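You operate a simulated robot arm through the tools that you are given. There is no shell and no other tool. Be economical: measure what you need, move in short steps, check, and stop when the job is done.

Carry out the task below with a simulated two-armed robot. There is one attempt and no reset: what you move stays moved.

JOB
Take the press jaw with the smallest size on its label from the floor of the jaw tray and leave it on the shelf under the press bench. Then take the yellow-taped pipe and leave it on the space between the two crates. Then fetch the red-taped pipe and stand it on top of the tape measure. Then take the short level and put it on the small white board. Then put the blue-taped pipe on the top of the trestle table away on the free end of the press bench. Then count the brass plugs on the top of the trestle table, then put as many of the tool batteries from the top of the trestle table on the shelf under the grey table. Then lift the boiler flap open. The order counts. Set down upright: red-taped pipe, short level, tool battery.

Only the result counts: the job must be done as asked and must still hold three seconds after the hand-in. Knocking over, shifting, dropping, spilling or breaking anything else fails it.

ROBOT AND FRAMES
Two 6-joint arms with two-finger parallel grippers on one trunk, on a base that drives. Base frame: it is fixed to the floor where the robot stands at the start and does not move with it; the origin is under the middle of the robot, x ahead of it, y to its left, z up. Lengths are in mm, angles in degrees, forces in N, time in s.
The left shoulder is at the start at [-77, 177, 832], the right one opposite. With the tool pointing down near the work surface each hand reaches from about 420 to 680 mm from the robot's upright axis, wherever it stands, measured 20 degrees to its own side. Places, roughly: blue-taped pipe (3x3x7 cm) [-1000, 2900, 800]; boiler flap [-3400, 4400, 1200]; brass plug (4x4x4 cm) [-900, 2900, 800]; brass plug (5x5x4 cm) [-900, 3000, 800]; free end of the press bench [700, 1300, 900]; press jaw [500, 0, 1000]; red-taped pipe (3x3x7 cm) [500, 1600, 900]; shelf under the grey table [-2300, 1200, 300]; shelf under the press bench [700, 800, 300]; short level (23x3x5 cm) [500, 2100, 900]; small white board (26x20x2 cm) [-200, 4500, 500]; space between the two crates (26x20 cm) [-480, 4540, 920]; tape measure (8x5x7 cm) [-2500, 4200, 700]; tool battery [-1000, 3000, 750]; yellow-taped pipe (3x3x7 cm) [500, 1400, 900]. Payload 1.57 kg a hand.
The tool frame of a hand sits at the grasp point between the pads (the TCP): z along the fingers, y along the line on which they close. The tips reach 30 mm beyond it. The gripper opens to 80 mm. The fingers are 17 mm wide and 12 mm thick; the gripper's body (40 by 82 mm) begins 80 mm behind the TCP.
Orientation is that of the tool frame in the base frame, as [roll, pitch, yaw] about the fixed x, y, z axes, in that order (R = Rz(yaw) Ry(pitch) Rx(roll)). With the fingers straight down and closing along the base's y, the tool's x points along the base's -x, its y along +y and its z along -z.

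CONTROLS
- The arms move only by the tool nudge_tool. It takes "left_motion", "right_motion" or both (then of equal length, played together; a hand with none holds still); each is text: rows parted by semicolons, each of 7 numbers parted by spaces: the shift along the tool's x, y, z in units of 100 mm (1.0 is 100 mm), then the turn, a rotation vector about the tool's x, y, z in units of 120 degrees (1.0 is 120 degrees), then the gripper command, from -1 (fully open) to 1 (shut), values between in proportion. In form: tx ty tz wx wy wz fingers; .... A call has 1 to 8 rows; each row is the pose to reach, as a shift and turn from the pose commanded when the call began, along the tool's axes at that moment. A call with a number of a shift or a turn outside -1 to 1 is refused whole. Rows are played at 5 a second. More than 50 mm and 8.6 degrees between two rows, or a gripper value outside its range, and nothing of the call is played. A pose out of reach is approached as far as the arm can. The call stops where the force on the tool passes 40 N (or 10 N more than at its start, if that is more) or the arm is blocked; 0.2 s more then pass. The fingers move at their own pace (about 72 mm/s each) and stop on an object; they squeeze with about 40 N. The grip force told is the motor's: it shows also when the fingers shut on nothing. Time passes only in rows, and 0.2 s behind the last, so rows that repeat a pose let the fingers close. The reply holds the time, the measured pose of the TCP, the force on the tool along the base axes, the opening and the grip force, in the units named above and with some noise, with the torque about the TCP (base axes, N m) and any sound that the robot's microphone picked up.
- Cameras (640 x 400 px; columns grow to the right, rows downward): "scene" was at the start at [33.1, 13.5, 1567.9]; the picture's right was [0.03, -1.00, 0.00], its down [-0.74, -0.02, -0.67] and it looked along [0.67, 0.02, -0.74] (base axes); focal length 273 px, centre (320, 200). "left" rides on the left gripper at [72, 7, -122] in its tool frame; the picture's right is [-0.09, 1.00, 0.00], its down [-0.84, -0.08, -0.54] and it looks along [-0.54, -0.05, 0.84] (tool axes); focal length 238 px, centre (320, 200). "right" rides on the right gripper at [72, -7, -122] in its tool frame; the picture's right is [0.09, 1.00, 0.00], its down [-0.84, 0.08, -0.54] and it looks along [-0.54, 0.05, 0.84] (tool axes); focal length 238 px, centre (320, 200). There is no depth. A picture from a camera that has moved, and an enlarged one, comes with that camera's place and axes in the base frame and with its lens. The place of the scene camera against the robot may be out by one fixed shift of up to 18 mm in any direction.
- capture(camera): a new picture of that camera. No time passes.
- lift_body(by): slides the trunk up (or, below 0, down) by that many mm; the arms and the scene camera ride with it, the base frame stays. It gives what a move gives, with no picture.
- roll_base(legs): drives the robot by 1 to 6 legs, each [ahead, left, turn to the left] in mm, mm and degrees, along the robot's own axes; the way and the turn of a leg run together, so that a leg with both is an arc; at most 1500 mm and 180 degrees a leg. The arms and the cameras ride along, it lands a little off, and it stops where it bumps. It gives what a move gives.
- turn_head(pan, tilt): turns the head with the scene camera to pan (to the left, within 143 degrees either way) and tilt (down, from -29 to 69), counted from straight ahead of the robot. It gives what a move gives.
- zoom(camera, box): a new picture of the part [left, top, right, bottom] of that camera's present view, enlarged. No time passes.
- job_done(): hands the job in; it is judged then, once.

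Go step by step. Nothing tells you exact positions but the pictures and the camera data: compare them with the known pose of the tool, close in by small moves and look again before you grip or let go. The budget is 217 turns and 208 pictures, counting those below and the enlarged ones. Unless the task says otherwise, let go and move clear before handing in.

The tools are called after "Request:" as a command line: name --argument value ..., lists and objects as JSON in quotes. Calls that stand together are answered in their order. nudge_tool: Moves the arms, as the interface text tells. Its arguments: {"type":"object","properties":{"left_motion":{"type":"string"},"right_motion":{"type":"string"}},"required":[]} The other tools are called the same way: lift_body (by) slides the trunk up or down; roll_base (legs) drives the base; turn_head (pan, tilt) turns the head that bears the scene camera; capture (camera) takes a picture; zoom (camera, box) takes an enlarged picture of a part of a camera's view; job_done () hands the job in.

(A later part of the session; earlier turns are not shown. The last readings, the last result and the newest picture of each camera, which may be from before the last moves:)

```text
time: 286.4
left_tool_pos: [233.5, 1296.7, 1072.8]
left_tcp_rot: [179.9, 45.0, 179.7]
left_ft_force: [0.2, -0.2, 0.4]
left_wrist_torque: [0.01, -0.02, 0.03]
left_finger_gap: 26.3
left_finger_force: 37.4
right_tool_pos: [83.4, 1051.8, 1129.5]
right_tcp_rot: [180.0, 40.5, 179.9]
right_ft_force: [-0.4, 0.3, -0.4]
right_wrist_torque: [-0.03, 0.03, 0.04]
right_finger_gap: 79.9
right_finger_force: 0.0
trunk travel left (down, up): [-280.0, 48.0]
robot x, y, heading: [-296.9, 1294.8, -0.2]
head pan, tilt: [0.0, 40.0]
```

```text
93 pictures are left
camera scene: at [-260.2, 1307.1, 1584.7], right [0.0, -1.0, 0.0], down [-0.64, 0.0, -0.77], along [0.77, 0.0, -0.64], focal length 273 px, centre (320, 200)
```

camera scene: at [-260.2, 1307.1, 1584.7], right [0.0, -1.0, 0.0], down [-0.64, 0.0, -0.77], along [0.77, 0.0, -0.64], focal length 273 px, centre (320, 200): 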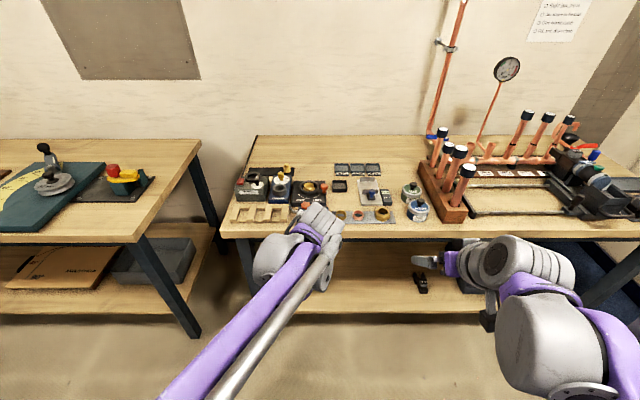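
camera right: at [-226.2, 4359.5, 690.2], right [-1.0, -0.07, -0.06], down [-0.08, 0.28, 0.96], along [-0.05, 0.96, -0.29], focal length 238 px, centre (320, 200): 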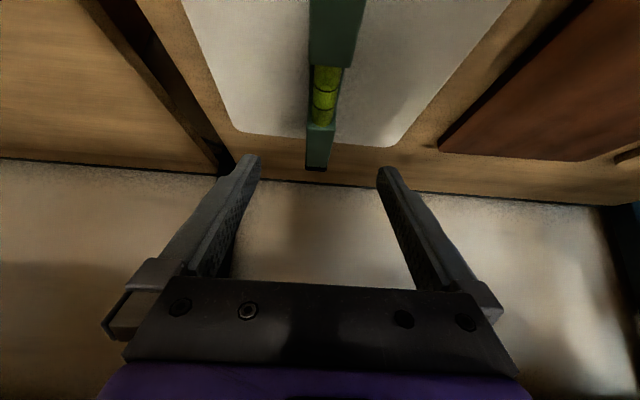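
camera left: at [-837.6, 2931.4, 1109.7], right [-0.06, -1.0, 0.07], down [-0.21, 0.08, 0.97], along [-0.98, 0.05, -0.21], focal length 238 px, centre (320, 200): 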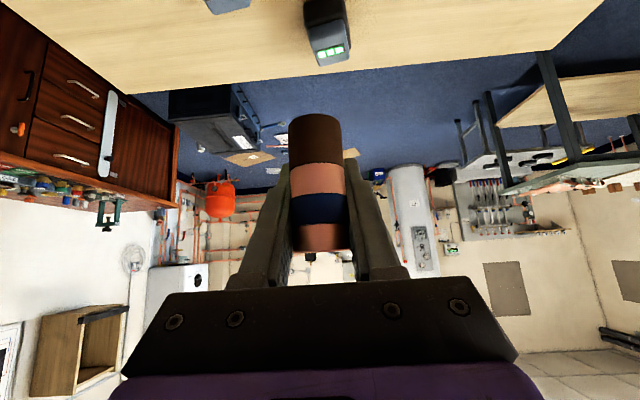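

Request:
zoom --camera "scene" --box '[215, 125, 445, 245]'

```text
2.78 times, centred on (330, 185) of scene
camera zoom: at [-260.2, 1307.1, 1584.7], right [0.0, -1.0, 0.0], down [-0.64, 0.0, -0.77], along [0.77, 0.0, -0.64], focal length 761 px, centre (292, 242)
```

zoom: 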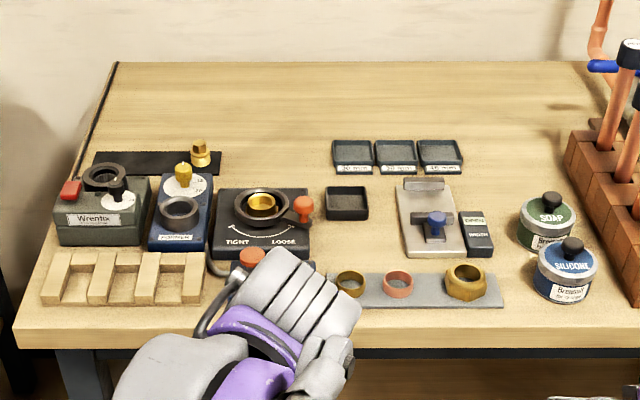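

The free end's bare patch is behind the black tool at about [725, 1325]. I first tuck the right hand inward and up so it clears the standing pipes, then drive in.

Request:
nudge_tool --right_motion "0.09 0.33 -0.33 0 0 0 -1; 0.18 0.66 -0.66 0 0 0 -1; 0.265 1 -1 0 0 0 -1"

Request:
roll_base --legs '[[370, -60, 0]]'

Request:
capture --camera "left"

Request:
capture --camera "scene"

```text
time: 287.2
left_tool_pos: [233.5, 1296.9, 1074.1]
left_tcp_rot: [179.9, 44.9, 179.6]
left_ft_force: [-0.1, 0.3, -0.2]
left_wrist_torque: [-0.01, 0.01, 0.02]
left_finger_gap: 26.8
left_finger_force: 37.0
right_tool_pos: [-1.3, 1151.6, 1188.9]
right_tcp_rot: [-180.0, 40.6, 179.9]
right_ft_force: [-0.6, -0.1, -0.2]
right_wrist_torque: [0.01, -0.04, 0.02]
right_finger_gap: 79.8
right_finger_force: 0.0
trunk travel left (down, up): [-280.0, 48.0]
robot x, y, heading: [-302.9, 1295.0, -0.3]
head pan, tilt: [0.0, 40.0]
```

```text
time: 289.6
left_tool_pos: [600.6, 1235.1, 1073.9]
left_tcp_rot: [179.8, 45.0, 179.7]
left_ft_force: [0.5, -0.2, -1.5]
left_wrist_torque: [0.02, 0.0, 0.0]
left_finger_gap: 26.4
left_finger_force: 37.4
right_tool_pos: [364.5, 1089.4, 1189.1]
right_tcp_rot: [-179.9, 40.5, 179.8]
right_ft_force: [0.4, 0.9, -0.1]
right_wrist_torque: [0.02, 0.03, -0.02]
right_finger_gap: 80.2
right_finger_force: 0.1
trunk travel left (down, up): [-280.0, 48.0]
robot x, y, heading: [63.9, 1236.2, -0.5]
head pan, tilt: [0.0, 40.0]
```

```text
91 pictures are left
camera left: at [463.4, 1243.0, 1109.0], right [0.07, 1.0, 0.07], down [0.21, -0.08, 0.97], along [0.98, -0.05, -0.21], focal length 238 px, centre (320, 200)
```

left: 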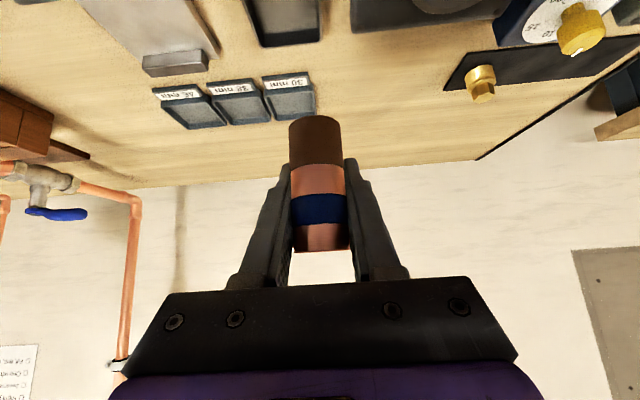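

```text
90 pictures are left
camera scene: at [105.8, 1246.5, 1584.7], right [0.0, -1.0, 0.0], down [-0.64, 0.0, -0.77], along [0.77, 0.0, -0.64], focal length 273 px, centre (320, 200)
```

scene: 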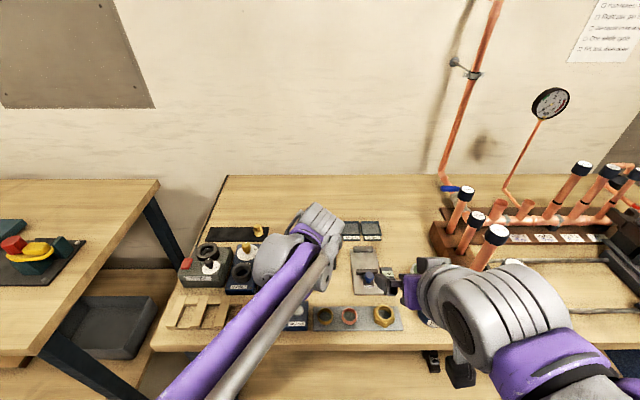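

Request:
nudge_tool --left_motion "-0.23 0.24 0.23 0 0 0 1; -0.46 0.48 0.46 0 0 0 1; -0.69 0.72 0.69 0 0 0 1; -0.92 0.95 0.92 0 0 0 1"

Request:
nudge_tool --left_motion "0.2 0 0.2 0 0 0 1; 0.4 0 0.4 0 0 0 1; 0.65 0 0.65 0 0 0 1; 0.65 0 0.65 0 0 0 1"

Request:
capture --camera "left"

```text
time: 290.6
left_tool_pos: [730.6, 1331.3, 1071.7]
left_tcp_rot: [179.9, 45.0, 179.7]
left_ft_force: [-0.5, 1.1, -0.5]
left_wrist_torque: [0.01, 0.02, 0.0]
left_finger_gap: 26.6
left_finger_force: 37.9
right_tool_pos: [364.9, 1089.1, 1188.3]
right_tcp_rot: [-180.0, 40.5, 179.7]
right_ft_force: [-0.5, 0.4, 0.3]
right_wrist_torque: [0.01, 0.02, -0.02]
right_finger_gap: 80.1
right_finger_force: 0.2
trunk travel left (down, up): [-280.0, 48.0]
robot x, y, heading: [63.5, 1236.0, -0.3]
head pan, tilt: [0.0, 40.0]
```

```text
time: 291.6
left_tool_pos: [730.5, 1330.5, 981.1]
left_tcp_rot: [179.8, 44.9, 179.8]
left_ft_force: [-0.2, 0.2, 0.0]
left_wrist_torque: [0.0, -0.02, 0.0]
left_finger_gap: 26.3
left_finger_force: 37.2
right_tool_pos: [364.9, 1089.3, 1188.8]
right_tcp_rot: [180.0, 40.5, 179.9]
right_ft_force: [-0.3, -0.5, -0.2]
right_wrist_torque: [-0.03, 0.04, 0.02]
right_finger_gap: 80.0
right_finger_force: 0.1
trunk travel left (down, up): [-280.0, 48.0]
robot x, y, heading: [66.1, 1237.5, -0.5]
head pan, tilt: [0.0, 40.0]
```

```text
89 pictures are left
camera left: at [593.4, 1338.1, 1016.3], right [0.07, 1.0, 0.07], down [0.21, -0.08, 0.97], along [0.98, -0.05, -0.21], focal length 238 px, centre (320, 200)
```

left: 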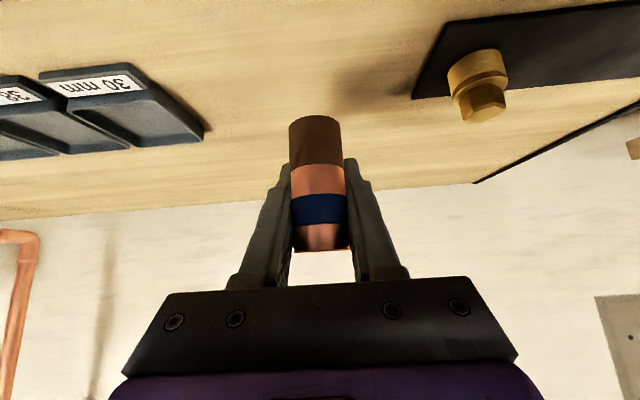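

Clear surroundings. Lower to contact.

Request:
nudge_tool --left_motion "0.106 0 0.106 0 0 0 1; 0.17 0 0.17 0 0 0 1; 0.19 0 0.19 0 0 0 1; 0.205 0 0.205 0 0 0 1; 0.22 0 0.22 0 0 0 1; 0.233 0 0.233 0 0 0 1; 0.245 0 0.245 0 0 0 1; 0.255 0 0.255 0 0 0 1"

```text
time: 293.4
left_tool_pos: [731.0, 1330.3, 944.8]
left_tcp_rot: [179.9, 45.0, 179.7]
left_ft_force: [-0.4, 0.7, -0.7]
left_wrist_torque: [-0.02, 0.01, 0.0]
left_finger_gap: 26.5
left_finger_force: 37.3
right_tool_pos: [363.9, 1089.2, 1188.8]
right_tcp_rot: [-180.0, 40.5, 179.7]
right_ft_force: [-0.6, 0.1, -0.3]
right_wrist_torque: [-0.01, -0.03, 0.01]
right_finger_gap: 80.1
right_finger_force: 0.1
trunk travel left (down, up): [-280.0, 48.0]
robot x, y, heading: [66.5, 1235.1, -0.2]
head pan, tilt: [0.0, 40.0]
```

Request:
nudge_tool --left_motion "0.014 0 0.014 0 0 0 1; 0.028 0 0.028 0 0 0 1; 0.042 0 0.042 0 0 0 1; 0.056 0 0.056 0 0 0 1; 0.07 0 0.07 0 0 0 1; 0.084 0 0.084 0 0 0 1; 0.098 0 0.098 0 0 0 1; 0.112 0 0.112 0 0 0 1"

Request:
capture --camera "left"

```text
time: 295.2
left_tool_pos: [730.0, 1330.7, 930.5]
left_tcp_rot: [179.8, 45.1, 179.6]
left_ft_force: [0.1, 1.5, 6.4]
left_wrist_torque: [-0.01, 0.11, 0.0]
left_finger_gap: 26.7
left_finger_force: 37.9
right_tool_pos: [362.7, 1088.6, 1189.7]
right_tcp_rot: [180.0, 40.5, 179.8]
right_ft_force: [0.5, -1.5, -0.2]
right_wrist_torque: [0.03, -0.01, 0.0]
right_finger_gap: 80.1
right_finger_force: 0.1
trunk travel left (down, up): [-280.0, 48.0]
robot x, y, heading: [67.2, 1234.6, -0.1]
head pan, tilt: [0.0, 40.0]
```

```text
88 pictures are left
camera left: at [593.9, 1337.7, 966.0], right [0.07, 1.0, 0.07], down [0.21, -0.08, 0.98], along [0.98, -0.05, -0.21], focal length 238 px, centre (320, 200)
```

left: 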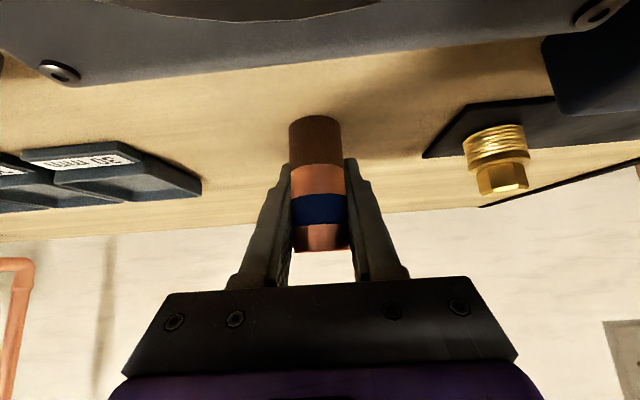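

Light contact. Release and rise.

Request:
nudge_tool --left_motion "0 0 0 0 0 0 0.4; 0 0 0 0 0 0 -1; 0 0 0 0 0 0 -1; 0 0 0 0 0 0 -1; -0.2 0 -0.2 0 0 0 -1; -0.45 0 -0.45 0 0 0 -1; -0.7 0 -0.7 0 0 0 -1; -1 0 -1 0 0 0 -1"

Request:
capture --camera "left"

```text
time: 297.0
left_tool_pos: [729.5, 1330.5, 1072.9]
left_tcp_rot: [180.0, 45.1, 179.7]
left_ft_force: [0.7, 0.0, -1.2]
left_wrist_torque: [0.0, 0.04, 0.03]
left_finger_gap: 79.9
left_finger_force: 0.1
right_tool_pos: [364.2, 1089.1, 1190.3]
right_tcp_rot: [180.0, 40.5, 179.8]
right_ft_force: [-0.1, -0.4, 0.1]
right_wrist_torque: [0.01, 0.01, 0.0]
right_finger_gap: 80.4
right_finger_force: 0.1
trunk travel left (down, up): [-280.0, 48.0]
robot x, y, heading: [67.2, 1232.0, -0.5]
head pan, tilt: [0.0, 40.0]
```

```text
87 pictures are left
camera left: at [593.8, 1337.6, 1108.6], right [0.07, 1.0, 0.07], down [0.21, -0.08, 0.97], along [0.98, -0.05, -0.21], focal length 238 px, centre (320, 200)
```

left: 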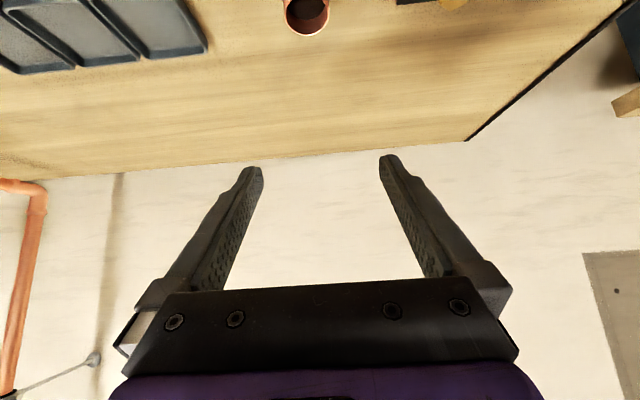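

The blue pipe stands on the free end. Next the two batteries: I return to the trestle, one battery per hand.

Request:
roll_base --legs '[[-380, 0, 0.3]]'

Request:
nudge_tool --left_motion "0.33 0 -0.33 0 0 0 -1; 0.66 0 -0.66 0 0 0 -1; 1 0 -1 0 0 0 -1"

Request:
roll_base --legs '[[0, 1400, 0], [0, 300, 0], [0, 0, 180], [110, 0, 0]]'

Request:
turn_head --pan 0 --tilt 50

Request:
capture --camera "scene"

Request:
capture --camera "left"

Request:
capture --camera "right"

```text
time: 299.4
left_tool_pos: [354.8, 1332.6, 1072.1]
left_tcp_rot: [179.8, 45.0, 179.9]
left_ft_force: [0.4, 1.4, -0.1]
left_wrist_torque: [0.02, 0.02, 0.01]
left_finger_gap: 80.0
left_finger_force: 0.1
right_tool_pos: [-11.9, 1091.6, 1187.1]
right_tcp_rot: [180.0, 40.6, -179.9]
right_ft_force: [0.3, 0.1, -1.5]
right_wrist_torque: [0.0, 0.0, 0.0]
right_finger_gap: 80.1
right_finger_force: 0.0
trunk travel left (down, up): [-280.0, 48.0]
robot x, y, heading: [-309.8, 1237.8, -0.1]
head pan, tilt: [0.0, 40.0]
```

```text
time: 300.2
left_tool_pos: [210.8, 1334.7, 1071.9]
left_tcp_rot: [179.8, 45.2, 179.9]
left_ft_force: [-0.2, 0.7, 0.1]
left_wrist_torque: [0.0, -0.01, 0.01]
left_finger_gap: 80.0
left_finger_force: 0.0
right_tool_pos: [-12.4, 1091.5, 1188.5]
right_tcp_rot: [-180.0, 40.6, 180.0]
right_ft_force: [-0.8, -0.2, -0.6]
right_wrist_torque: [-0.02, -0.01, -0.01]
right_finger_gap: 80.0
right_finger_force: 0.0
trunk travel left (down, up): [-280.0, 48.0]
robot x, y, heading: [-308.8, 1238.4, -0.1]
head pan, tilt: [0.0, 40.0]
```

```text
time: 323.6
left_tool_pos: [-944.0, 2854.4, 1071.3]
left_tcp_rot: [179.9, 45.0, -1.4]
left_ft_force: [-0.6, -0.1, 0.2]
left_wrist_torque: [0.0, -0.01, 0.03]
left_finger_gap: 79.9
left_finger_force: 0.1
right_tool_pos: [-716.3, 3093.1, 1189.1]
right_tcp_rot: [-180.0, 40.5, -1.2]
right_ft_force: [0.7, -0.5, -0.2]
right_wrist_torque: [-0.03, 0.01, -0.02]
right_finger_gap: 80.2
right_finger_force: 0.1
trunk travel left (down, up): [-280.0, 48.0]
robot x, y, heading: [-420.4, 2940.9, 178.8]
head pan, tilt: [0.0, 40.0]
```

```text
time: 324.3
left_tool_pos: [-943.5, 2854.2, 1071.7]
left_tcp_rot: [180.0, 45.0, -1.4]
left_ft_force: [-0.9, -1.0, -0.6]
left_wrist_torque: [0.03, -0.04, 0.01]
left_finger_gap: 80.5
left_finger_force: 0.0
right_tool_pos: [-715.4, 3091.5, 1188.8]
right_tcp_rot: [-180.0, 40.5, -1.2]
right_ft_force: [0.9, -0.8, 0.7]
right_wrist_torque: [-0.05, -0.01, 0.01]
right_finger_gap: 79.9
right_finger_force: 0.1
trunk travel left (down, up): [-280.0, 48.0]
robot x, y, heading: [-417.9, 2941.5, 178.8]
head pan, tilt: [0.0, 50.0]
```

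```text
86 pictures are left
camera scene: at [-460.5, 2952.1, 1570.6], right [0.02, 1.0, 0.0], down [0.77, -0.02, -0.64], along [-0.64, 0.01, -0.77], focal length 273 px, centre (320, 200)
```

scene: 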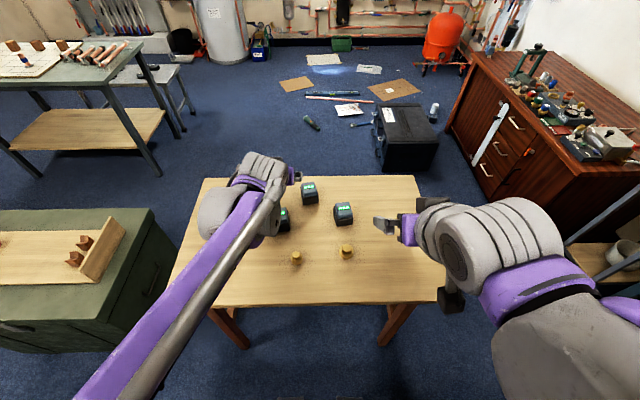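

```text
85 pictures are left
camera left: at [-807.7, 2845.0, 1107.3], right [-0.09, -0.99, 0.07], down [-0.21, 0.08, 0.97], along [-0.97, 0.07, -0.21], focal length 238 px, centre (320, 200)
```

left: 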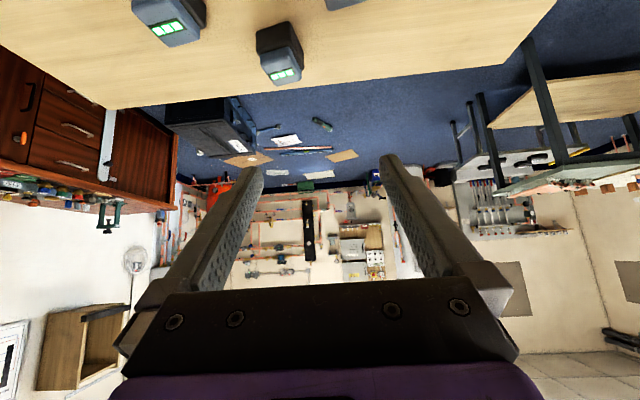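

```text
84 pictures are left
camera right: at [-582.0, 3096.8, 1235.3], right [0.05, -1.0, -0.06], down [-0.29, -0.07, 0.96], along [-0.96, -0.03, -0.29], focal length 238 px, centre (320, 200)
```

right: 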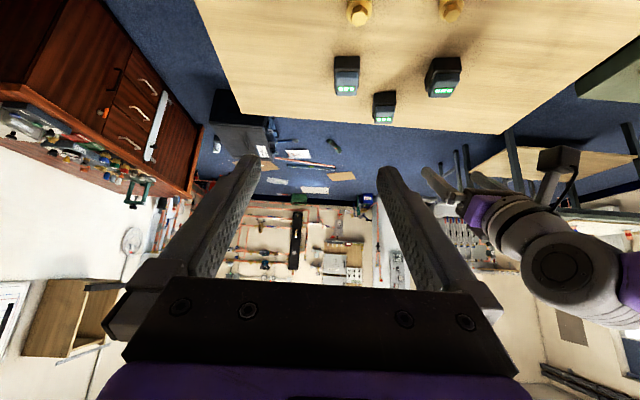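

Both side batteries are located: right ≈[-1048, 3035], left ≈[-1028, 2806]. I bring both hands nearer.

Request:
nudge_tool --right_motion "-0.18 0.06 0.3 0 0 0 -1; -0.36 0.12 0.6 0 0 0 -1; -0.54 0.19 0.91 0 0 0 -1" --left_motion "0.12 0.16 0.26 0 0 0 -1; 0.24 0.32 0.52 0 0 0 -1; 0.354 0.48 0.778 0 0 0 -1"

Request:
nudge_tool --right_motion "-0.18 0.06 0.3 0 0 0 -1; -0.36 0.12 0.6 0 0 0 -1; -0.54 0.19 0.91 0 0 0 -1"

Request:
nudge_tool --right_motion "0.12 0.06 0.33 0 0 0 -1; 0.24 0.12 0.66 0 0 0 -1; 0.36 0.19 0.98 0 0 0 -1"

Request:
capture --camera "left"

Request:
capture --camera "right"

```text
time: 325.1
left_tool_pos: [-976.4, 2806.8, 990.7]
left_tcp_rot: [179.9, 44.9, -1.3]
left_ft_force: [-0.3, 0.0, -0.2]
left_wrist_torque: [0.02, -0.01, 0.01]
left_finger_gap: 79.9
left_finger_force: 0.0
right_tool_pos: [-818.8, 3073.5, 1154.7]
right_tcp_rot: [-180.0, 40.4, -1.1]
right_ft_force: [-0.8, -0.3, -0.3]
right_wrist_torque: [0.02, 0.01, -0.01]
right_finger_gap: 80.0
right_finger_force: 0.0
trunk travel left (down, up): [-280.0, 48.0]
robot x, y, heading: [-420.5, 2939.5, 178.7]
head pan, tilt: [0.0, 50.0]
```

```text
time: 325.9
left_tool_pos: [-976.1, 2807.3, 991.4]
left_tcp_rot: [179.9, 45.0, -1.3]
left_ft_force: [-0.5, 0.7, -1.1]
left_wrist_torque: [-0.02, -0.04, -0.01]
left_finger_gap: 80.1
left_finger_force: 0.1
right_tool_pos: [-918.0, 3057.9, 1120.4]
right_tcp_rot: [180.0, 40.4, -1.2]
right_ft_force: [-0.9, 0.1, 0.8]
right_wrist_torque: [0.01, 0.0, 0.0]
right_finger_gap: 79.9
right_finger_force: 0.0
trunk travel left (down, up): [-280.0, 48.0]
robot x, y, heading: [-417.7, 2941.0, 179.0]
head pan, tilt: [0.0, 50.0]
```

```text
time: 326.7
left_tool_pos: [-976.8, 2807.1, 991.5]
left_tcp_rot: [179.9, 44.9, -1.3]
left_ft_force: [-1.1, -1.2, -0.4]
left_wrist_torque: [-0.01, 0.01, 0.0]
left_finger_gap: 80.1
left_finger_force: 0.1
right_tool_pos: [-952.1, 3039.2, 1021.8]
right_tcp_rot: [-180.0, 40.5, -1.2]
right_ft_force: [0.0, 0.5, -0.3]
right_wrist_torque: [-0.01, 0.0, -0.02]
right_finger_gap: 80.2
right_finger_force: 0.0
trunk travel left (down, up): [-280.0, 48.0]
robot x, y, heading: [-418.9, 2941.1, 178.7]
head pan, tilt: [0.0, 50.0]
```

```text
83 pictures are left
camera left: at [-838.8, 2797.8, 1027.0], right [-0.09, -0.99, 0.07], down [-0.21, 0.08, 0.97], along [-0.97, 0.07, -0.21], focal length 238 px, centre (320, 200)
```

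left: 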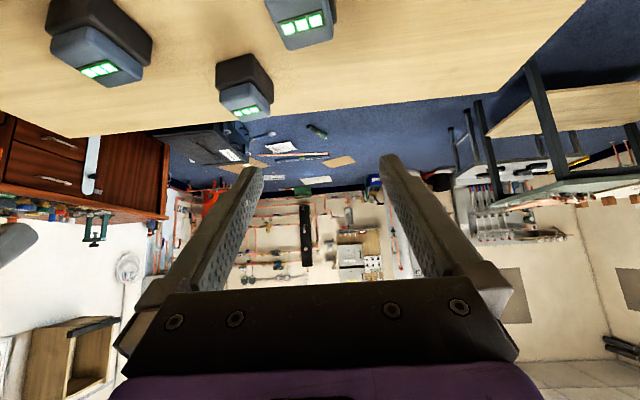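

```text
82 pictures are left
camera right: at [-819.3, 3044.3, 1068.7], right [0.05, -1.0, -0.06], down [-0.29, -0.07, 0.96], along [-0.96, -0.03, -0.29], focal length 238 px, centre (320, 200)
```

right: 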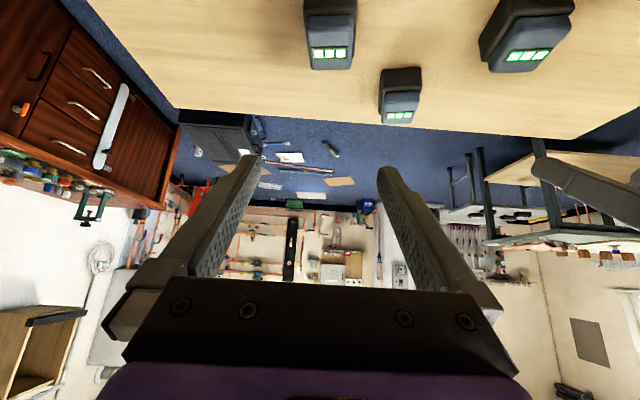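

Triangulated: battery tops at z≈825, LEDs at [-1016, 2816] and [-1031, 3037]. I move both hands closer for a clean look.

Request:
nudge_tool --left_motion "0.09 -0.03 0.33 0 0 0 -1; 0.18 -0.06 0.66 0 0 0 -1; 0.285 -0.08 1 0 0 0 -1; 0.285 -0.08 1 0 0 0 -1" --right_motion "-0.08 0.01 0.33 0 0 0 -1; -0.15 0.02 0.66 0 0 0 -1; -0.227 0.04 0.974 0 0 0 -1; -0.227 0.04 0.974 0 0 0 -1"

Request:
capture --camera "left"

Request:
capture --camera "right"

```text
time: 327.7
left_tool_pos: [-1025.2, 2816.1, 900.8]
left_tcp_rot: [179.9, 45.1, -1.4]
left_ft_force: [0.2, -0.6, 0.6]
left_wrist_torque: [0.0, 0.01, 0.03]
left_finger_gap: 80.1
left_finger_force: 0.0
right_tool_pos: [-1033.9, 3036.8, 964.2]
right_tcp_rot: [179.9, 40.6, -1.3]
right_ft_force: [0.1, 0.3, -0.4]
right_wrist_torque: [0.0, 0.01, 0.0]
right_finger_gap: 79.8
right_finger_force: 0.1
trunk travel left (down, up): [-280.0, 48.0]
robot x, y, heading: [-417.3, 2939.0, 178.7]
head pan, tilt: [0.0, 50.0]
```

```text
81 pictures are left
camera left: at [-888.0, 2806.7, 937.4], right [-0.09, -0.99, 0.07], down [-0.21, 0.08, 0.97], along [-0.97, 0.07, -0.21], focal length 238 px, centre (320, 200)
```

left: 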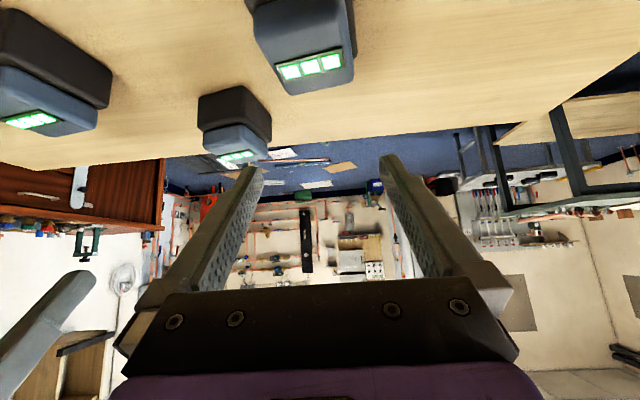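

```text
80 pictures are left
camera right: at [-899.4, 3041.8, 1009.9], right [0.05, -1.0, -0.06], down [-0.28, -0.07, 0.96], along [-0.96, -0.03, -0.29], focal length 238 px, centre (320, 200)
```

right: 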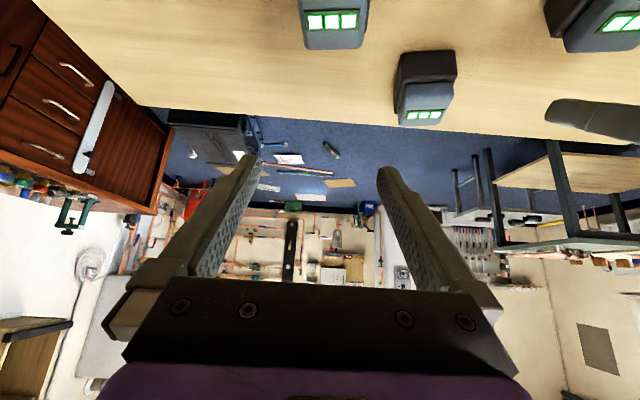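

Request:
zoom --camera "left" --box '[220, 0, 400, 110]'

Request:
zoom --camera "right" --box '[250, 0, 430, 110]'

```text
3.56 times, centred on (310, 55) of left
camera zoom: at [-888.0, 2806.7, 937.4], right [-0.09, -0.99, 0.07], down [-0.21, 0.08, 0.97], along [-0.97, 0.07, -0.21], focal length 848 px, centre (356, 716)
```

zoom: 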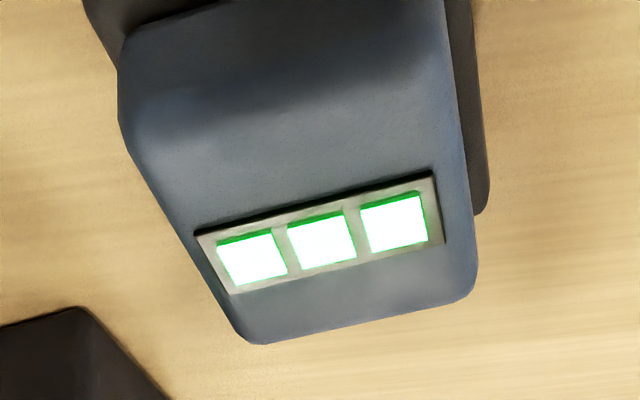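

```text
3.56 times, centred on (340, 55) of right
camera zoom: at [-899.4, 3041.8, 1009.9], right [0.05, -1.0, -0.06], down [-0.28, -0.07, 0.96], along [-0.96, -0.03, -0.29], focal length 848 px, centre (249, 716)
```

zoom: 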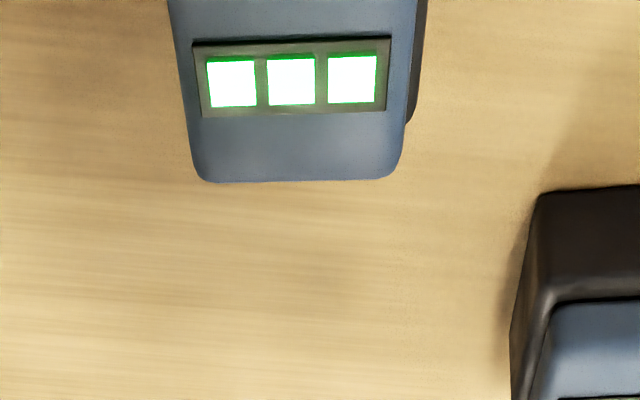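

Both batteries are turned about 10° relative to the tools. I align yaw and go to z≈870 with both hands.

Request:
nudge_tool --left_motion "0.09 0.01 0.05 -0.02 0 -0.02 -1; 0.18 0.02 0.1 -0.04 0 -0.04 -1; 0.264 0.029 0.16 -0.0613 0 -0.0613 -1; 0.264 0.029 0.16 -0.0613 0 -0.0613 -1" --right_motion "0.2 0.01 0.25 -0.017 0 -0.02 -1; 0.4 0.02 0.5 -0.034 0 -0.04 -1; 0.589 0.023 0.733 -0.0494 0 -0.0576 -1; 0.589 0.023 0.733 -0.0494 0 -0.0576 -1"

Request:
capture --camera "left"

Request:
capture --camera "right"

```text
time: 328.7
left_tool_pos: [-1017.7, 2812.4, 872.2]
left_tcp_rot: [179.7, 44.9, 9.2]
left_ft_force: [0.5, -0.1, -0.6]
left_wrist_torque: [0.02, -0.01, 0.0]
left_finger_gap: 80.0
left_finger_force: 0.1
right_tool_pos: [-1036.4, 3034.9, 868.9]
right_tcp_rot: [179.9, 40.5, 8.0]
right_ft_force: [0.1, -0.2, 0.4]
right_wrist_torque: [-0.01, 0.0, -0.01]
right_finger_gap: 80.0
right_finger_force: 0.1
trunk travel left (down, up): [-280.0, 48.0]
robot x, y, heading: [-421.7, 2943.5, 178.6]
head pan, tilt: [0.0, 50.0]
```

```text
77 pictures are left
camera left: at [-881.8, 2828.7, 907.0], right [0.1, -0.99, 0.07], down [-0.22, 0.04, 0.97], along [-0.97, -0.11, -0.21], focal length 238 px, centre (320, 200)
```

left: 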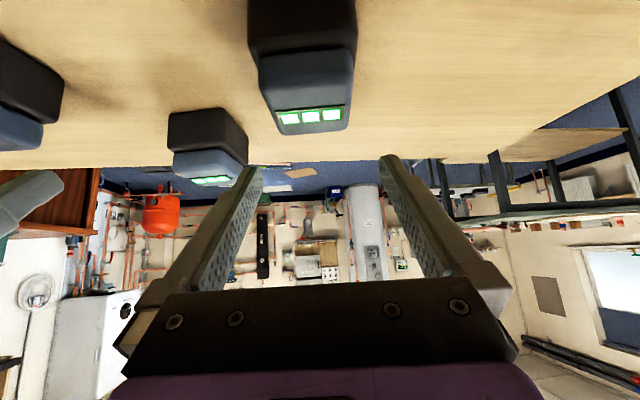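

```text
76 pictures are left
camera right: at [-905.1, 3061.3, 915.7], right [0.21, -0.98, -0.06], down [-0.27, -0.12, 0.96], along [-0.94, -0.18, -0.29], focal length 238 px, centre (320, 200)
```

right: 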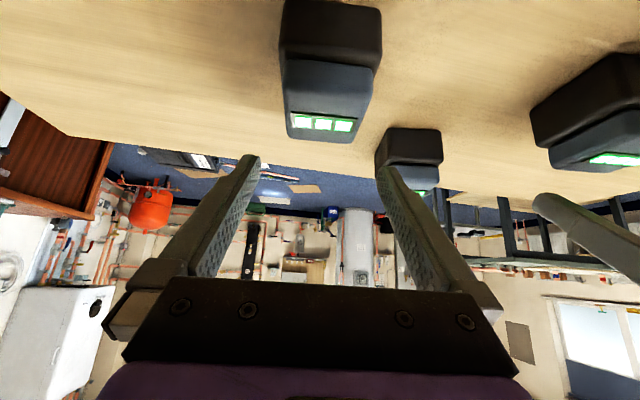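

Aligned within 3 mm. I correct that and descend with both hands, still open.

Request:
nudge_tool --left_motion "0.1 -0.03 0.1 0 0 0 -1; 0.22 -0.03 0.22 0 0 0 -1; 0.34 -0.03 0.34 0 0 0 -1; 0.46 -0.03 0.46 0 0 0 -1; 0.58 -0.03 0.58 0 0 0 -1; 0.58 -0.03 0.58 0 0 0 -1" --right_motion "0.09 -0.017 0.1 0 0 0 -1; 0.19 -0.017 0.22 0 0 0 -1; 0.3 -0.017 0.35 0 0 0 -1; 0.41 -0.017 0.48 0 0 0 -1; 0.514 -0.017 0.6 0 0 0 -1; 0.514 -0.017 0.6 0 0 0 -1"

Request:
capture --camera "left"

Request:
capture --camera "right"

```text
time: 330.1
left_tool_pos: [-1019.4, 2815.2, 789.3]
left_tcp_rot: [179.9, 45.0, 9.1]
left_ft_force: [0.2, -0.6, 0.9]
left_wrist_torque: [-0.03, -0.03, -0.02]
left_finger_gap: 80.1
left_finger_force: 0.0
right_tool_pos: [-1035.8, 3037.4, 790.9]
right_tcp_rot: [179.8, 40.6, 7.9]
right_ft_force: [-0.5, 0.2, 0.3]
right_wrist_torque: [0.04, 0.01, -0.01]
right_finger_gap: 80.2
right_finger_force: 0.0
trunk travel left (down, up): [-280.0, 48.0]
robot x, y, heading: [-422.6, 2940.7, 178.9]
head pan, tilt: [0.0, 50.0]
```

```text
75 pictures are left
camera left: at [-883.0, 2831.6, 825.0], right [0.09, -0.99, 0.07], down [-0.22, 0.04, 0.97], along [-0.97, -0.11, -0.21], focal length 238 px, centre (320, 200)
```

left: 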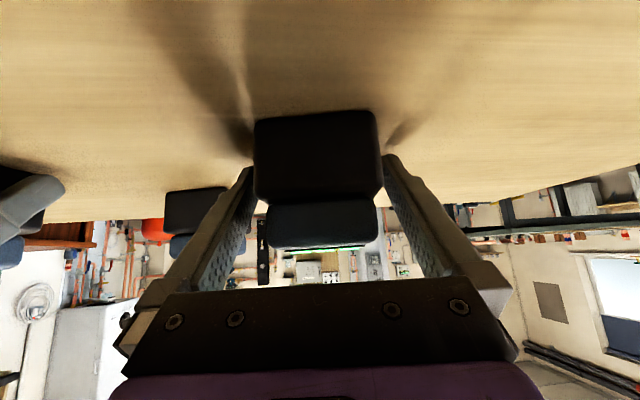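

```text
74 pictures are left
camera right: at [-905.5, 3062.5, 837.1], right [0.21, -0.98, -0.06], down [-0.27, -0.12, 0.96], along [-0.94, -0.18, -0.29], focal length 238 px, centre (320, 200)
```

right: 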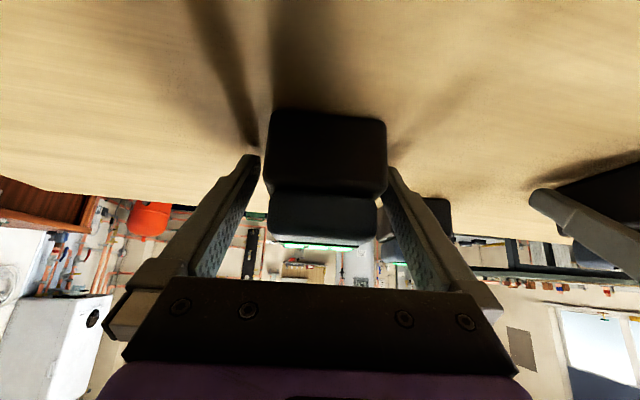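

Both batteries sit between the fingers. Close both grippers.

Request:
nudge_tool --left_motion "0 0 0 0 0 0 0; 0 0 0 0 0 0 1; 0 0 0 0 0 0 1; 0 0 0 0 0 0 1; 0 0 0 0 0 0 1" --right_motion "0 0 0 0 0 0 0; 0 0 0 0 0 0 1; 0 0 0 0 0 0 1; 0 0 0 0 0 0 1; 0 0 0 0 0 0 1"

Request:
nudge_tool --left_motion "-0.14 0 -0.14 0 0 0 1; -0.28 0 -0.28 0 0 0 1; -0.42 0 -0.42 0 0 0 1; -0.56 0 -0.56 0 0 0 1; -0.7 0 -0.7 0 0 0 1; -0.85 0 -0.85 0 0 0 1" --right_motion "-0.13 0 -0.15 0 0 0 1; -0.26 0 -0.3 0 0 0 1; -0.39 0 -0.46 0 0 0 1; -0.52 0 -0.61 0 0 0 1; -0.65 0 -0.76 0 0 0 1; -0.78 0 -0.91 0 0 0 1"

Request:
capture --camera "left"

Request:
capture --camera "right"

Request:
capture --camera "scene"

```text
time: 331.3
left_tool_pos: [-1020.7, 2816.0, 789.4]
left_tcp_rot: [179.9, 45.0, 9.2]
left_ft_force: [1.2, -0.5, 0.4]
left_wrist_torque: [0.04, 0.06, -0.02]
left_finger_gap: 59.7
left_finger_force: 39.8
right_tool_pos: [-1037.3, 3036.4, 790.8]
right_tcp_rot: [-180.0, 40.5, 7.9]
right_ft_force: [0.5, -1.3, 0.5]
right_wrist_torque: [0.02, 0.05, 0.01]
right_finger_gap: 59.7
right_finger_force: 39.8
trunk travel left (down, up): [-280.0, 48.0]
robot x, y, heading: [-419.7, 2940.6, 179.0]
head pan, tilt: [0.0, 50.0]
```

```text
time: 332.7
left_tool_pos: [-1019.5, 2816.0, 908.6]
left_tcp_rot: [179.9, 45.0, 9.1]
left_ft_force: [1.0, -0.3, -3.6]
left_wrist_torque: [-0.04, 0.02, -0.01]
left_finger_gap: 59.7
left_finger_force: 40.3
right_tool_pos: [-1036.8, 3036.3, 910.6]
right_tcp_rot: [179.9, 40.5, 7.9]
right_ft_force: [-0.1, 0.0, -4.5]
right_wrist_torque: [0.01, -0.01, 0.04]
right_finger_gap: 59.7
right_finger_force: 40.2
trunk travel left (down, up): [-280.0, 48.0]
robot x, y, heading: [-418.7, 2939.5, 178.7]
head pan, tilt: [0.0, 50.0]
```

```text
73 pictures are left
camera left: at [-882.1, 2831.3, 944.5], right [0.09, -0.99, 0.07], down [-0.22, 0.04, 0.97], along [-0.97, -0.11, -0.21], focal length 238 px, centre (320, 200)
```

left: 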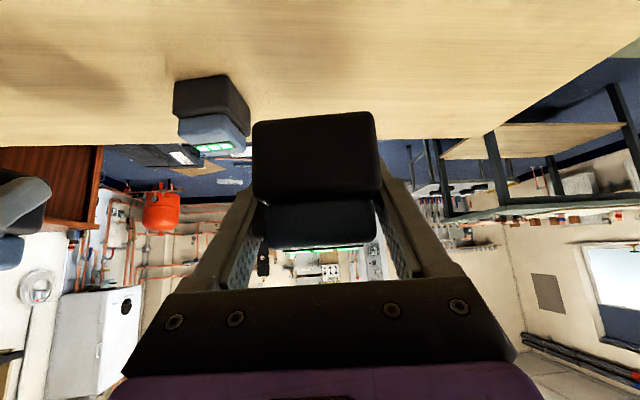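

```text
72 pictures are left
camera right: at [-906.0, 3062.6, 957.0], right [0.21, -0.98, -0.06], down [-0.27, -0.12, 0.96], along [-0.94, -0.18, -0.29], focal length 238 px, centre (320, 200)
```

right: 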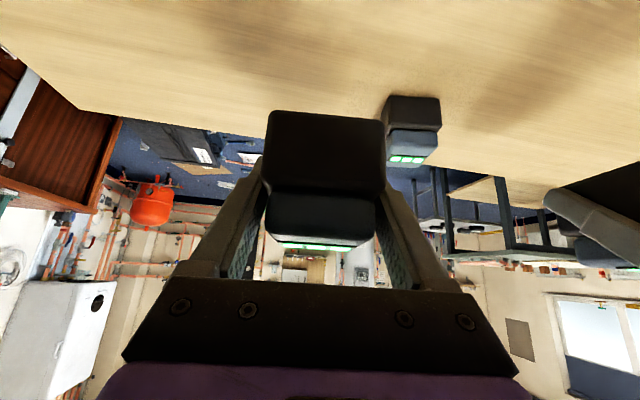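

```text
71 pictures are left
camera scene: at [-460.1, 2952.1, 1570.5], right [0.02, 1.0, 0.0], down [0.77, -0.02, -0.64], along [-0.64, 0.01, -0.77], focal length 273 px, centre (320, 200)
```

scene: 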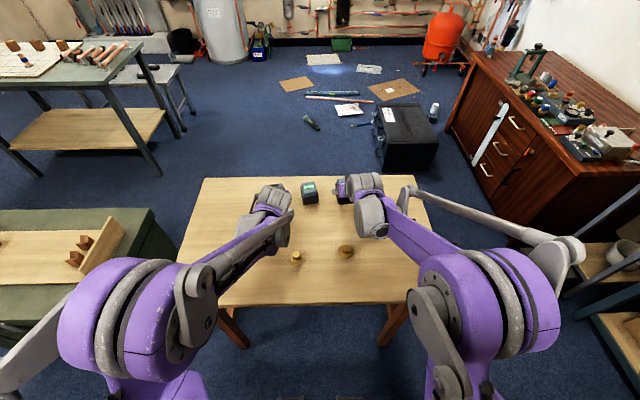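

Both batteries are held. I pull the hands in and up, then drive via the corridor to the grey table's side.

Request:
nudge_tool --left_motion "0.13 0 -0.33 0 0 0 1; 0.27 0 -0.66 0 0 0 1; 0.417 0 -1 0 0 0 1" --right_motion "0.16 0 -0.32 0 0 0 1; 0.33 0 -0.64 0 0 0 1; 0.49 0 -0.96 0 0 0 1"

Request:
roll_base --legs '[[-140, 0, 1], [0, 1300, 0], [0, 440, 0], [700, 0, 0]]'

Request:
turn_head --pan 0 --tilt 30

Request:
capture --camera "scene"

```text
time: 333.5
left_tool_pos: [-916.8, 2831.4, 950.3]
left_tcp_rot: [179.8, 45.1, 9.2]
left_ft_force: [-0.7, -0.4, -3.3]
left_wrist_torque: [0.0, -0.01, 0.01]
left_finger_gap: 59.7
left_finger_force: 40.6
right_tool_pos: [-937.2, 3050.4, 952.4]
right_tcp_rot: [179.9, 40.5, 7.9]
right_ft_force: [0.9, 0.7, -2.6]
right_wrist_torque: [0.01, -0.02, -0.04]
right_finger_gap: 59.9
right_finger_force: 40.2
trunk travel left (down, up): [-280.0, 48.0]
robot x, y, heading: [-419.6, 2941.4, 178.8]
head pan, tilt: [0.0, 50.0]
```

```text
time: 353.4
left_tool_pos: [-1470.1, 1077.6, 949.4]
left_tcp_rot: [179.9, 45.0, 10.8]
left_ft_force: [0.4, -0.1, -3.4]
left_wrist_torque: [0.0, 0.0, 0.0]
left_finger_gap: 59.6
left_finger_force: 39.6
right_tool_pos: [-1494.5, 1296.9, 949.8]
right_tcp_rot: [179.9, 40.5, 9.5]
right_ft_force: [0.1, -0.2, -4.9]
right_wrist_torque: [-0.02, 0.0, 0.0]
right_finger_gap: 59.5
right_finger_force: 40.3
trunk travel left (down, up): [-280.0, 48.0]
robot x, y, heading: [-973.5, 1201.9, -179.9]
head pan, tilt: [0.0, 50.0]
```

```text
time: 354.2
left_tool_pos: [-1469.1, 1078.2, 949.3]
left_tcp_rot: [179.8, 45.1, 10.8]
left_ft_force: [0.3, 0.5, -3.9]
left_wrist_torque: [-0.03, 0.0, -0.01]
left_finger_gap: 59.6
left_finger_force: 39.6
right_tool_pos: [-1495.5, 1297.2, 951.3]
right_tcp_rot: [180.0, 40.5, 9.6]
right_ft_force: [0.3, -0.5, -4.4]
right_wrist_torque: [-0.02, -0.02, -0.03]
right_finger_gap: 60.1
right_finger_force: 40.3
trunk travel left (down, up): [-280.0, 48.0]
robot x, y, heading: [-969.8, 1202.9, -179.7]
head pan, tilt: [0.0, 30.0]
```

```text
70 pictures are left
camera scene: at [-1027.3, 1212.1, 1600.0], right [-0.01, 1.0, 0.0], down [0.5, 0.0, -0.87], along [-0.87, -0.01, -0.5], focal length 273 px, centre (320, 200)
```

scene: 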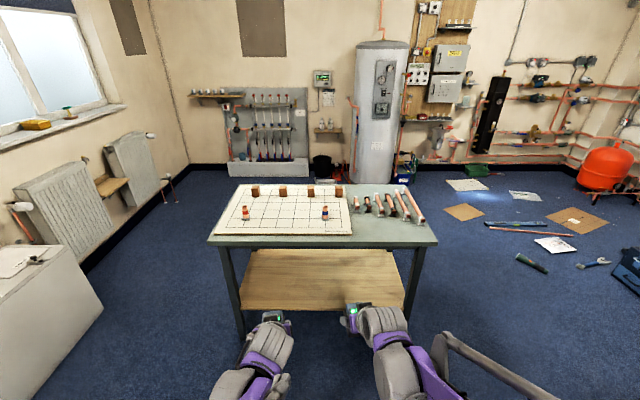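

The grey table's shelf (z≈290) is ahead; its front edge at x≈−2065. I lower the trunk and both hands here, then drive in.

Request:
lift_body --by -275

Request:
nudge_tool --left_motion "0.3 0 0.3 0 0 0 1; 0.6 0 0.6 0 0 0 1; 0.92 0 0.92 0 0 0 1" --right_motion "0.28 0 0.33 0 0 0 1; 0.56 0 0.66 0 0 0 1; 0.846 0 0.987 0 0 0 1"

Request:
nudge_tool --left_motion "0.3 0 0.3 0 0 0 1; 0.6 0 0.6 0 0 0 1; 0.85 0 0.85 0 0 0 1" --right_motion "0.28 0 0.33 0 0 0 1; 0.56 0 0.66 0 0 0 1; 0.782 0 0.912 0 0 0 1"

Request:
roll_base --legs '[[400, 0, 0]]'

Request:
capture --camera "left"

Request:
capture --camera "scene"

```text
time: 357.0
left_tool_pos: [-1469.5, 1078.8, 674.9]
left_tcp_rot: [179.9, 45.1, 10.7]
left_ft_force: [1.2, 0.7, -3.9]
left_wrist_torque: [-0.03, 0.03, -0.02]
left_finger_gap: 59.7
left_finger_force: 39.6
right_tool_pos: [-1495.0, 1295.2, 675.8]
right_tcp_rot: [179.9, 40.5, 9.4]
right_ft_force: [0.2, 0.5, -3.6]
right_wrist_torque: [-0.05, 0.04, -0.03]
right_finger_gap: 59.9
right_finger_force: 40.0
trunk travel left (down, up): [-5.0, 323.0]
robot x, y, heading: [-975.0, 1201.6, -179.6]
head pan, tilt: [0.0, 30.0]
```

```text
time: 357.8
left_tool_pos: [-1468.9, 1076.7, 544.5]
left_tcp_rot: [179.8, 45.1, 10.7]
left_ft_force: [0.2, -0.7, -3.9]
left_wrist_torque: [0.01, 0.02, -0.04]
left_finger_gap: 59.9
left_finger_force: 40.0
right_tool_pos: [-1495.1, 1295.9, 545.3]
right_tcp_rot: [179.9, 40.4, 9.4]
right_ft_force: [0.2, 0.1, -4.3]
right_wrist_torque: [0.0, 0.01, -0.01]
right_finger_gap: 60.0
right_finger_force: 40.1
trunk travel left (down, up): [-5.0, 323.0]
robot x, y, heading: [-978.6, 1202.1, -179.4]
head pan, tilt: [0.0, 30.0]
```

```text
time: 358.6
left_tool_pos: [-1469.5, 1078.8, 425.1]
left_tcp_rot: [179.9, 44.9, 10.7]
left_ft_force: [0.3, -0.2, -3.6]
left_wrist_torque: [-0.01, 0.0, -0.02]
left_finger_gap: 59.9
left_finger_force: 40.5
right_tool_pos: [-1494.3, 1295.5, 424.7]
right_tcp_rot: [179.9, 40.4, 9.6]
right_ft_force: [-0.5, 0.7, -4.5]
right_wrist_torque: [-0.02, 0.01, -0.03]
right_finger_gap: 59.7
right_finger_force: 40.1
trunk travel left (down, up): [-5.0, 323.0]
robot x, y, heading: [-974.2, 1202.3, -179.5]
head pan, tilt: [0.0, 30.0]
```

```text
time: 361.1
left_tool_pos: [-1865.6, 1074.3, 424.8]
left_tcp_rot: [179.9, 45.0, 10.7]
left_ft_force: [0.3, -0.6, -4.1]
left_wrist_torque: [-0.01, -0.02, 0.02]
left_finger_gap: 59.7
left_finger_force: 40.3
right_tool_pos: [-1891.0, 1291.1, 425.9]
right_tcp_rot: [179.9, 40.6, 9.6]
right_ft_force: [-0.5, 0.1, -3.7]
right_wrist_torque: [0.02, 0.0, 0.0]
right_finger_gap: 59.9
right_finger_force: 40.1
trunk travel left (down, up): [-5.0, 323.0]
robot x, y, heading: [-1367.2, 1200.5, -179.7]
head pan, tilt: [0.0, 30.0]
```

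```text
69 pictures are left
camera left: at [-1729.8, 1093.8, 461.0], right [0.12, -0.99, 0.07], down [-0.22, 0.04, 0.97], along [-0.97, -0.14, -0.21], focal length 238 px, centre (320, 200)
```

left: 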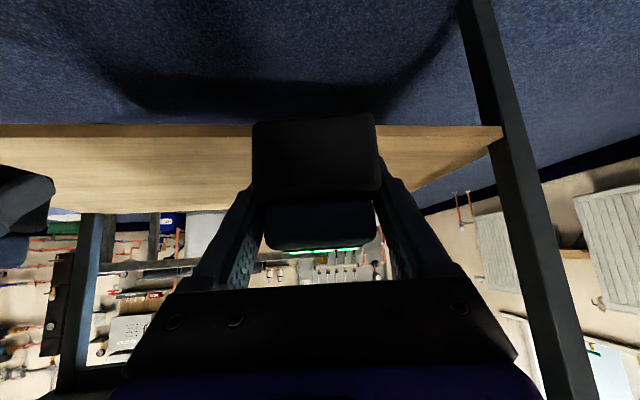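

```text
68 pictures are left
camera scene: at [-1474.1, 1208.9, 1319.8], right [-0.01, 1.0, 0.0], down [0.5, 0.0, -0.87], along [-0.87, -0.01, -0.5], focal length 273 px, centre (320, 200)
```

scene: 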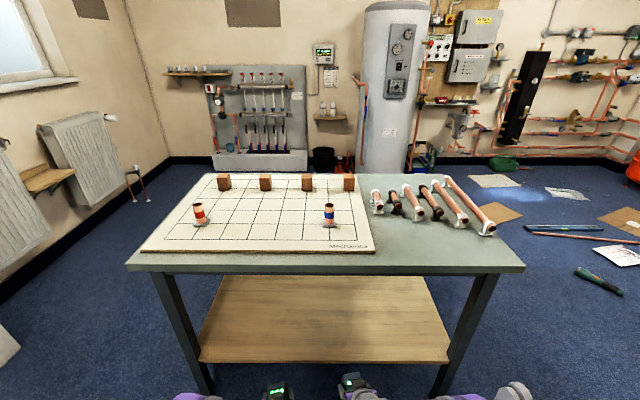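

Shelf front edge ≈ x −2053, z≈297. I drive in 305 mm with both hands below the table top.

Request:
roll_base --legs '[[305, 0, 0]]'

Request:
capture --camera "left"

Request:
capture --camera "right"

Request:
turn_head --pan 0 --tilt 60

Request:
capture --camera "scene"

```text
time: 363.2
left_tool_pos: [-2168.1, 1069.6, 425.8]
left_tcp_rot: [179.9, 45.0, 11.0]
left_ft_force: [0.4, -0.5, -3.9]
left_wrist_torque: [0.01, 0.01, 0.01]
left_finger_gap: 59.8
left_finger_force: 40.2
right_tool_pos: [-2193.9, 1285.6, 425.1]
right_tcp_rot: [179.8, 40.5, 9.8]
right_ft_force: [-0.8, -0.5, -3.7]
right_wrist_torque: [0.0, 0.01, 0.02]
right_finger_gap: 59.4
right_finger_force: 40.3
trunk travel left (down, up): [-5.0, 323.0]
robot x, y, heading: [-1671.5, 1197.4, -179.4]
head pan, tilt: [0.0, 30.0]
```

```text
67 pictures are left
camera left: at [-2032.6, 1089.6, 461.1], right [0.13, -0.99, 0.07], down [-0.22, 0.04, 0.97], along [-0.97, -0.14, -0.21], focal length 238 px, centre (320, 200)
```

left: 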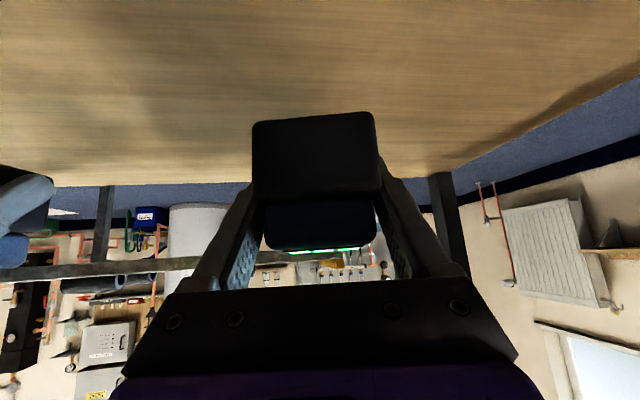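

```text
66 pictures are left
camera right: at [-2063.7, 1317.4, 472.2], right [0.24, -0.97, -0.06], down [-0.27, -0.12, 0.96], along [-0.93, -0.21, -0.29], focal length 238 px, centre (320, 200)
```

right: 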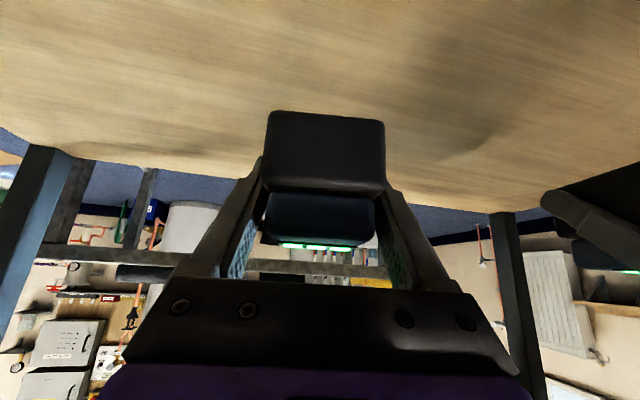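

```text
time: 364.1
left_tool_pos: [-2168.7, 1068.3, 424.8]
left_tcp_rot: [179.9, 45.1, 11.0]
left_ft_force: [-0.3, 0.0, -3.9]
left_wrist_torque: [0.0, 0.02, 0.01]
left_finger_gap: 59.7
left_finger_force: 39.7
right_tool_pos: [-2194.1, 1286.5, 425.5]
right_tcp_rot: [179.9, 40.5, 9.8]
right_ft_force: [-0.8, -0.1, -3.6]
right_wrist_torque: [0.02, 0.04, -0.01]
right_finger_gap: 60.0
right_finger_force: 40.2
trunk travel left (down, up): [-5.0, 323.0]
robot x, y, heading: [-1670.7, 1195.6, -179.5]
head pan, tilt: [0.0, 60.0]
```

```text
65 pictures are left
camera scene: at [-1753.3, 1205.9, 1277.8], right [-0.01, 1.0, 0.0], down [0.87, 0.01, -0.5], along [-0.5, -0.01, -0.87], focal length 273 px, centre (320, 200)
```

scene: 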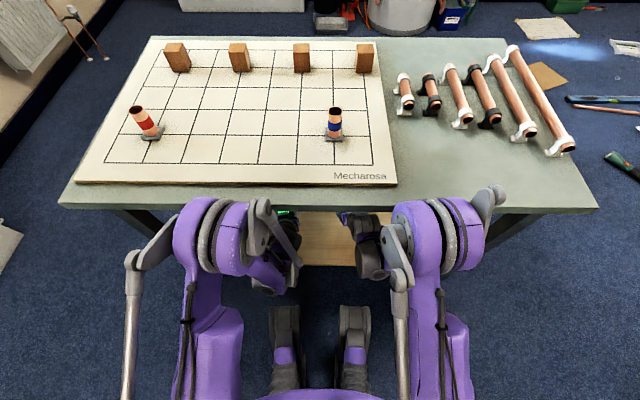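

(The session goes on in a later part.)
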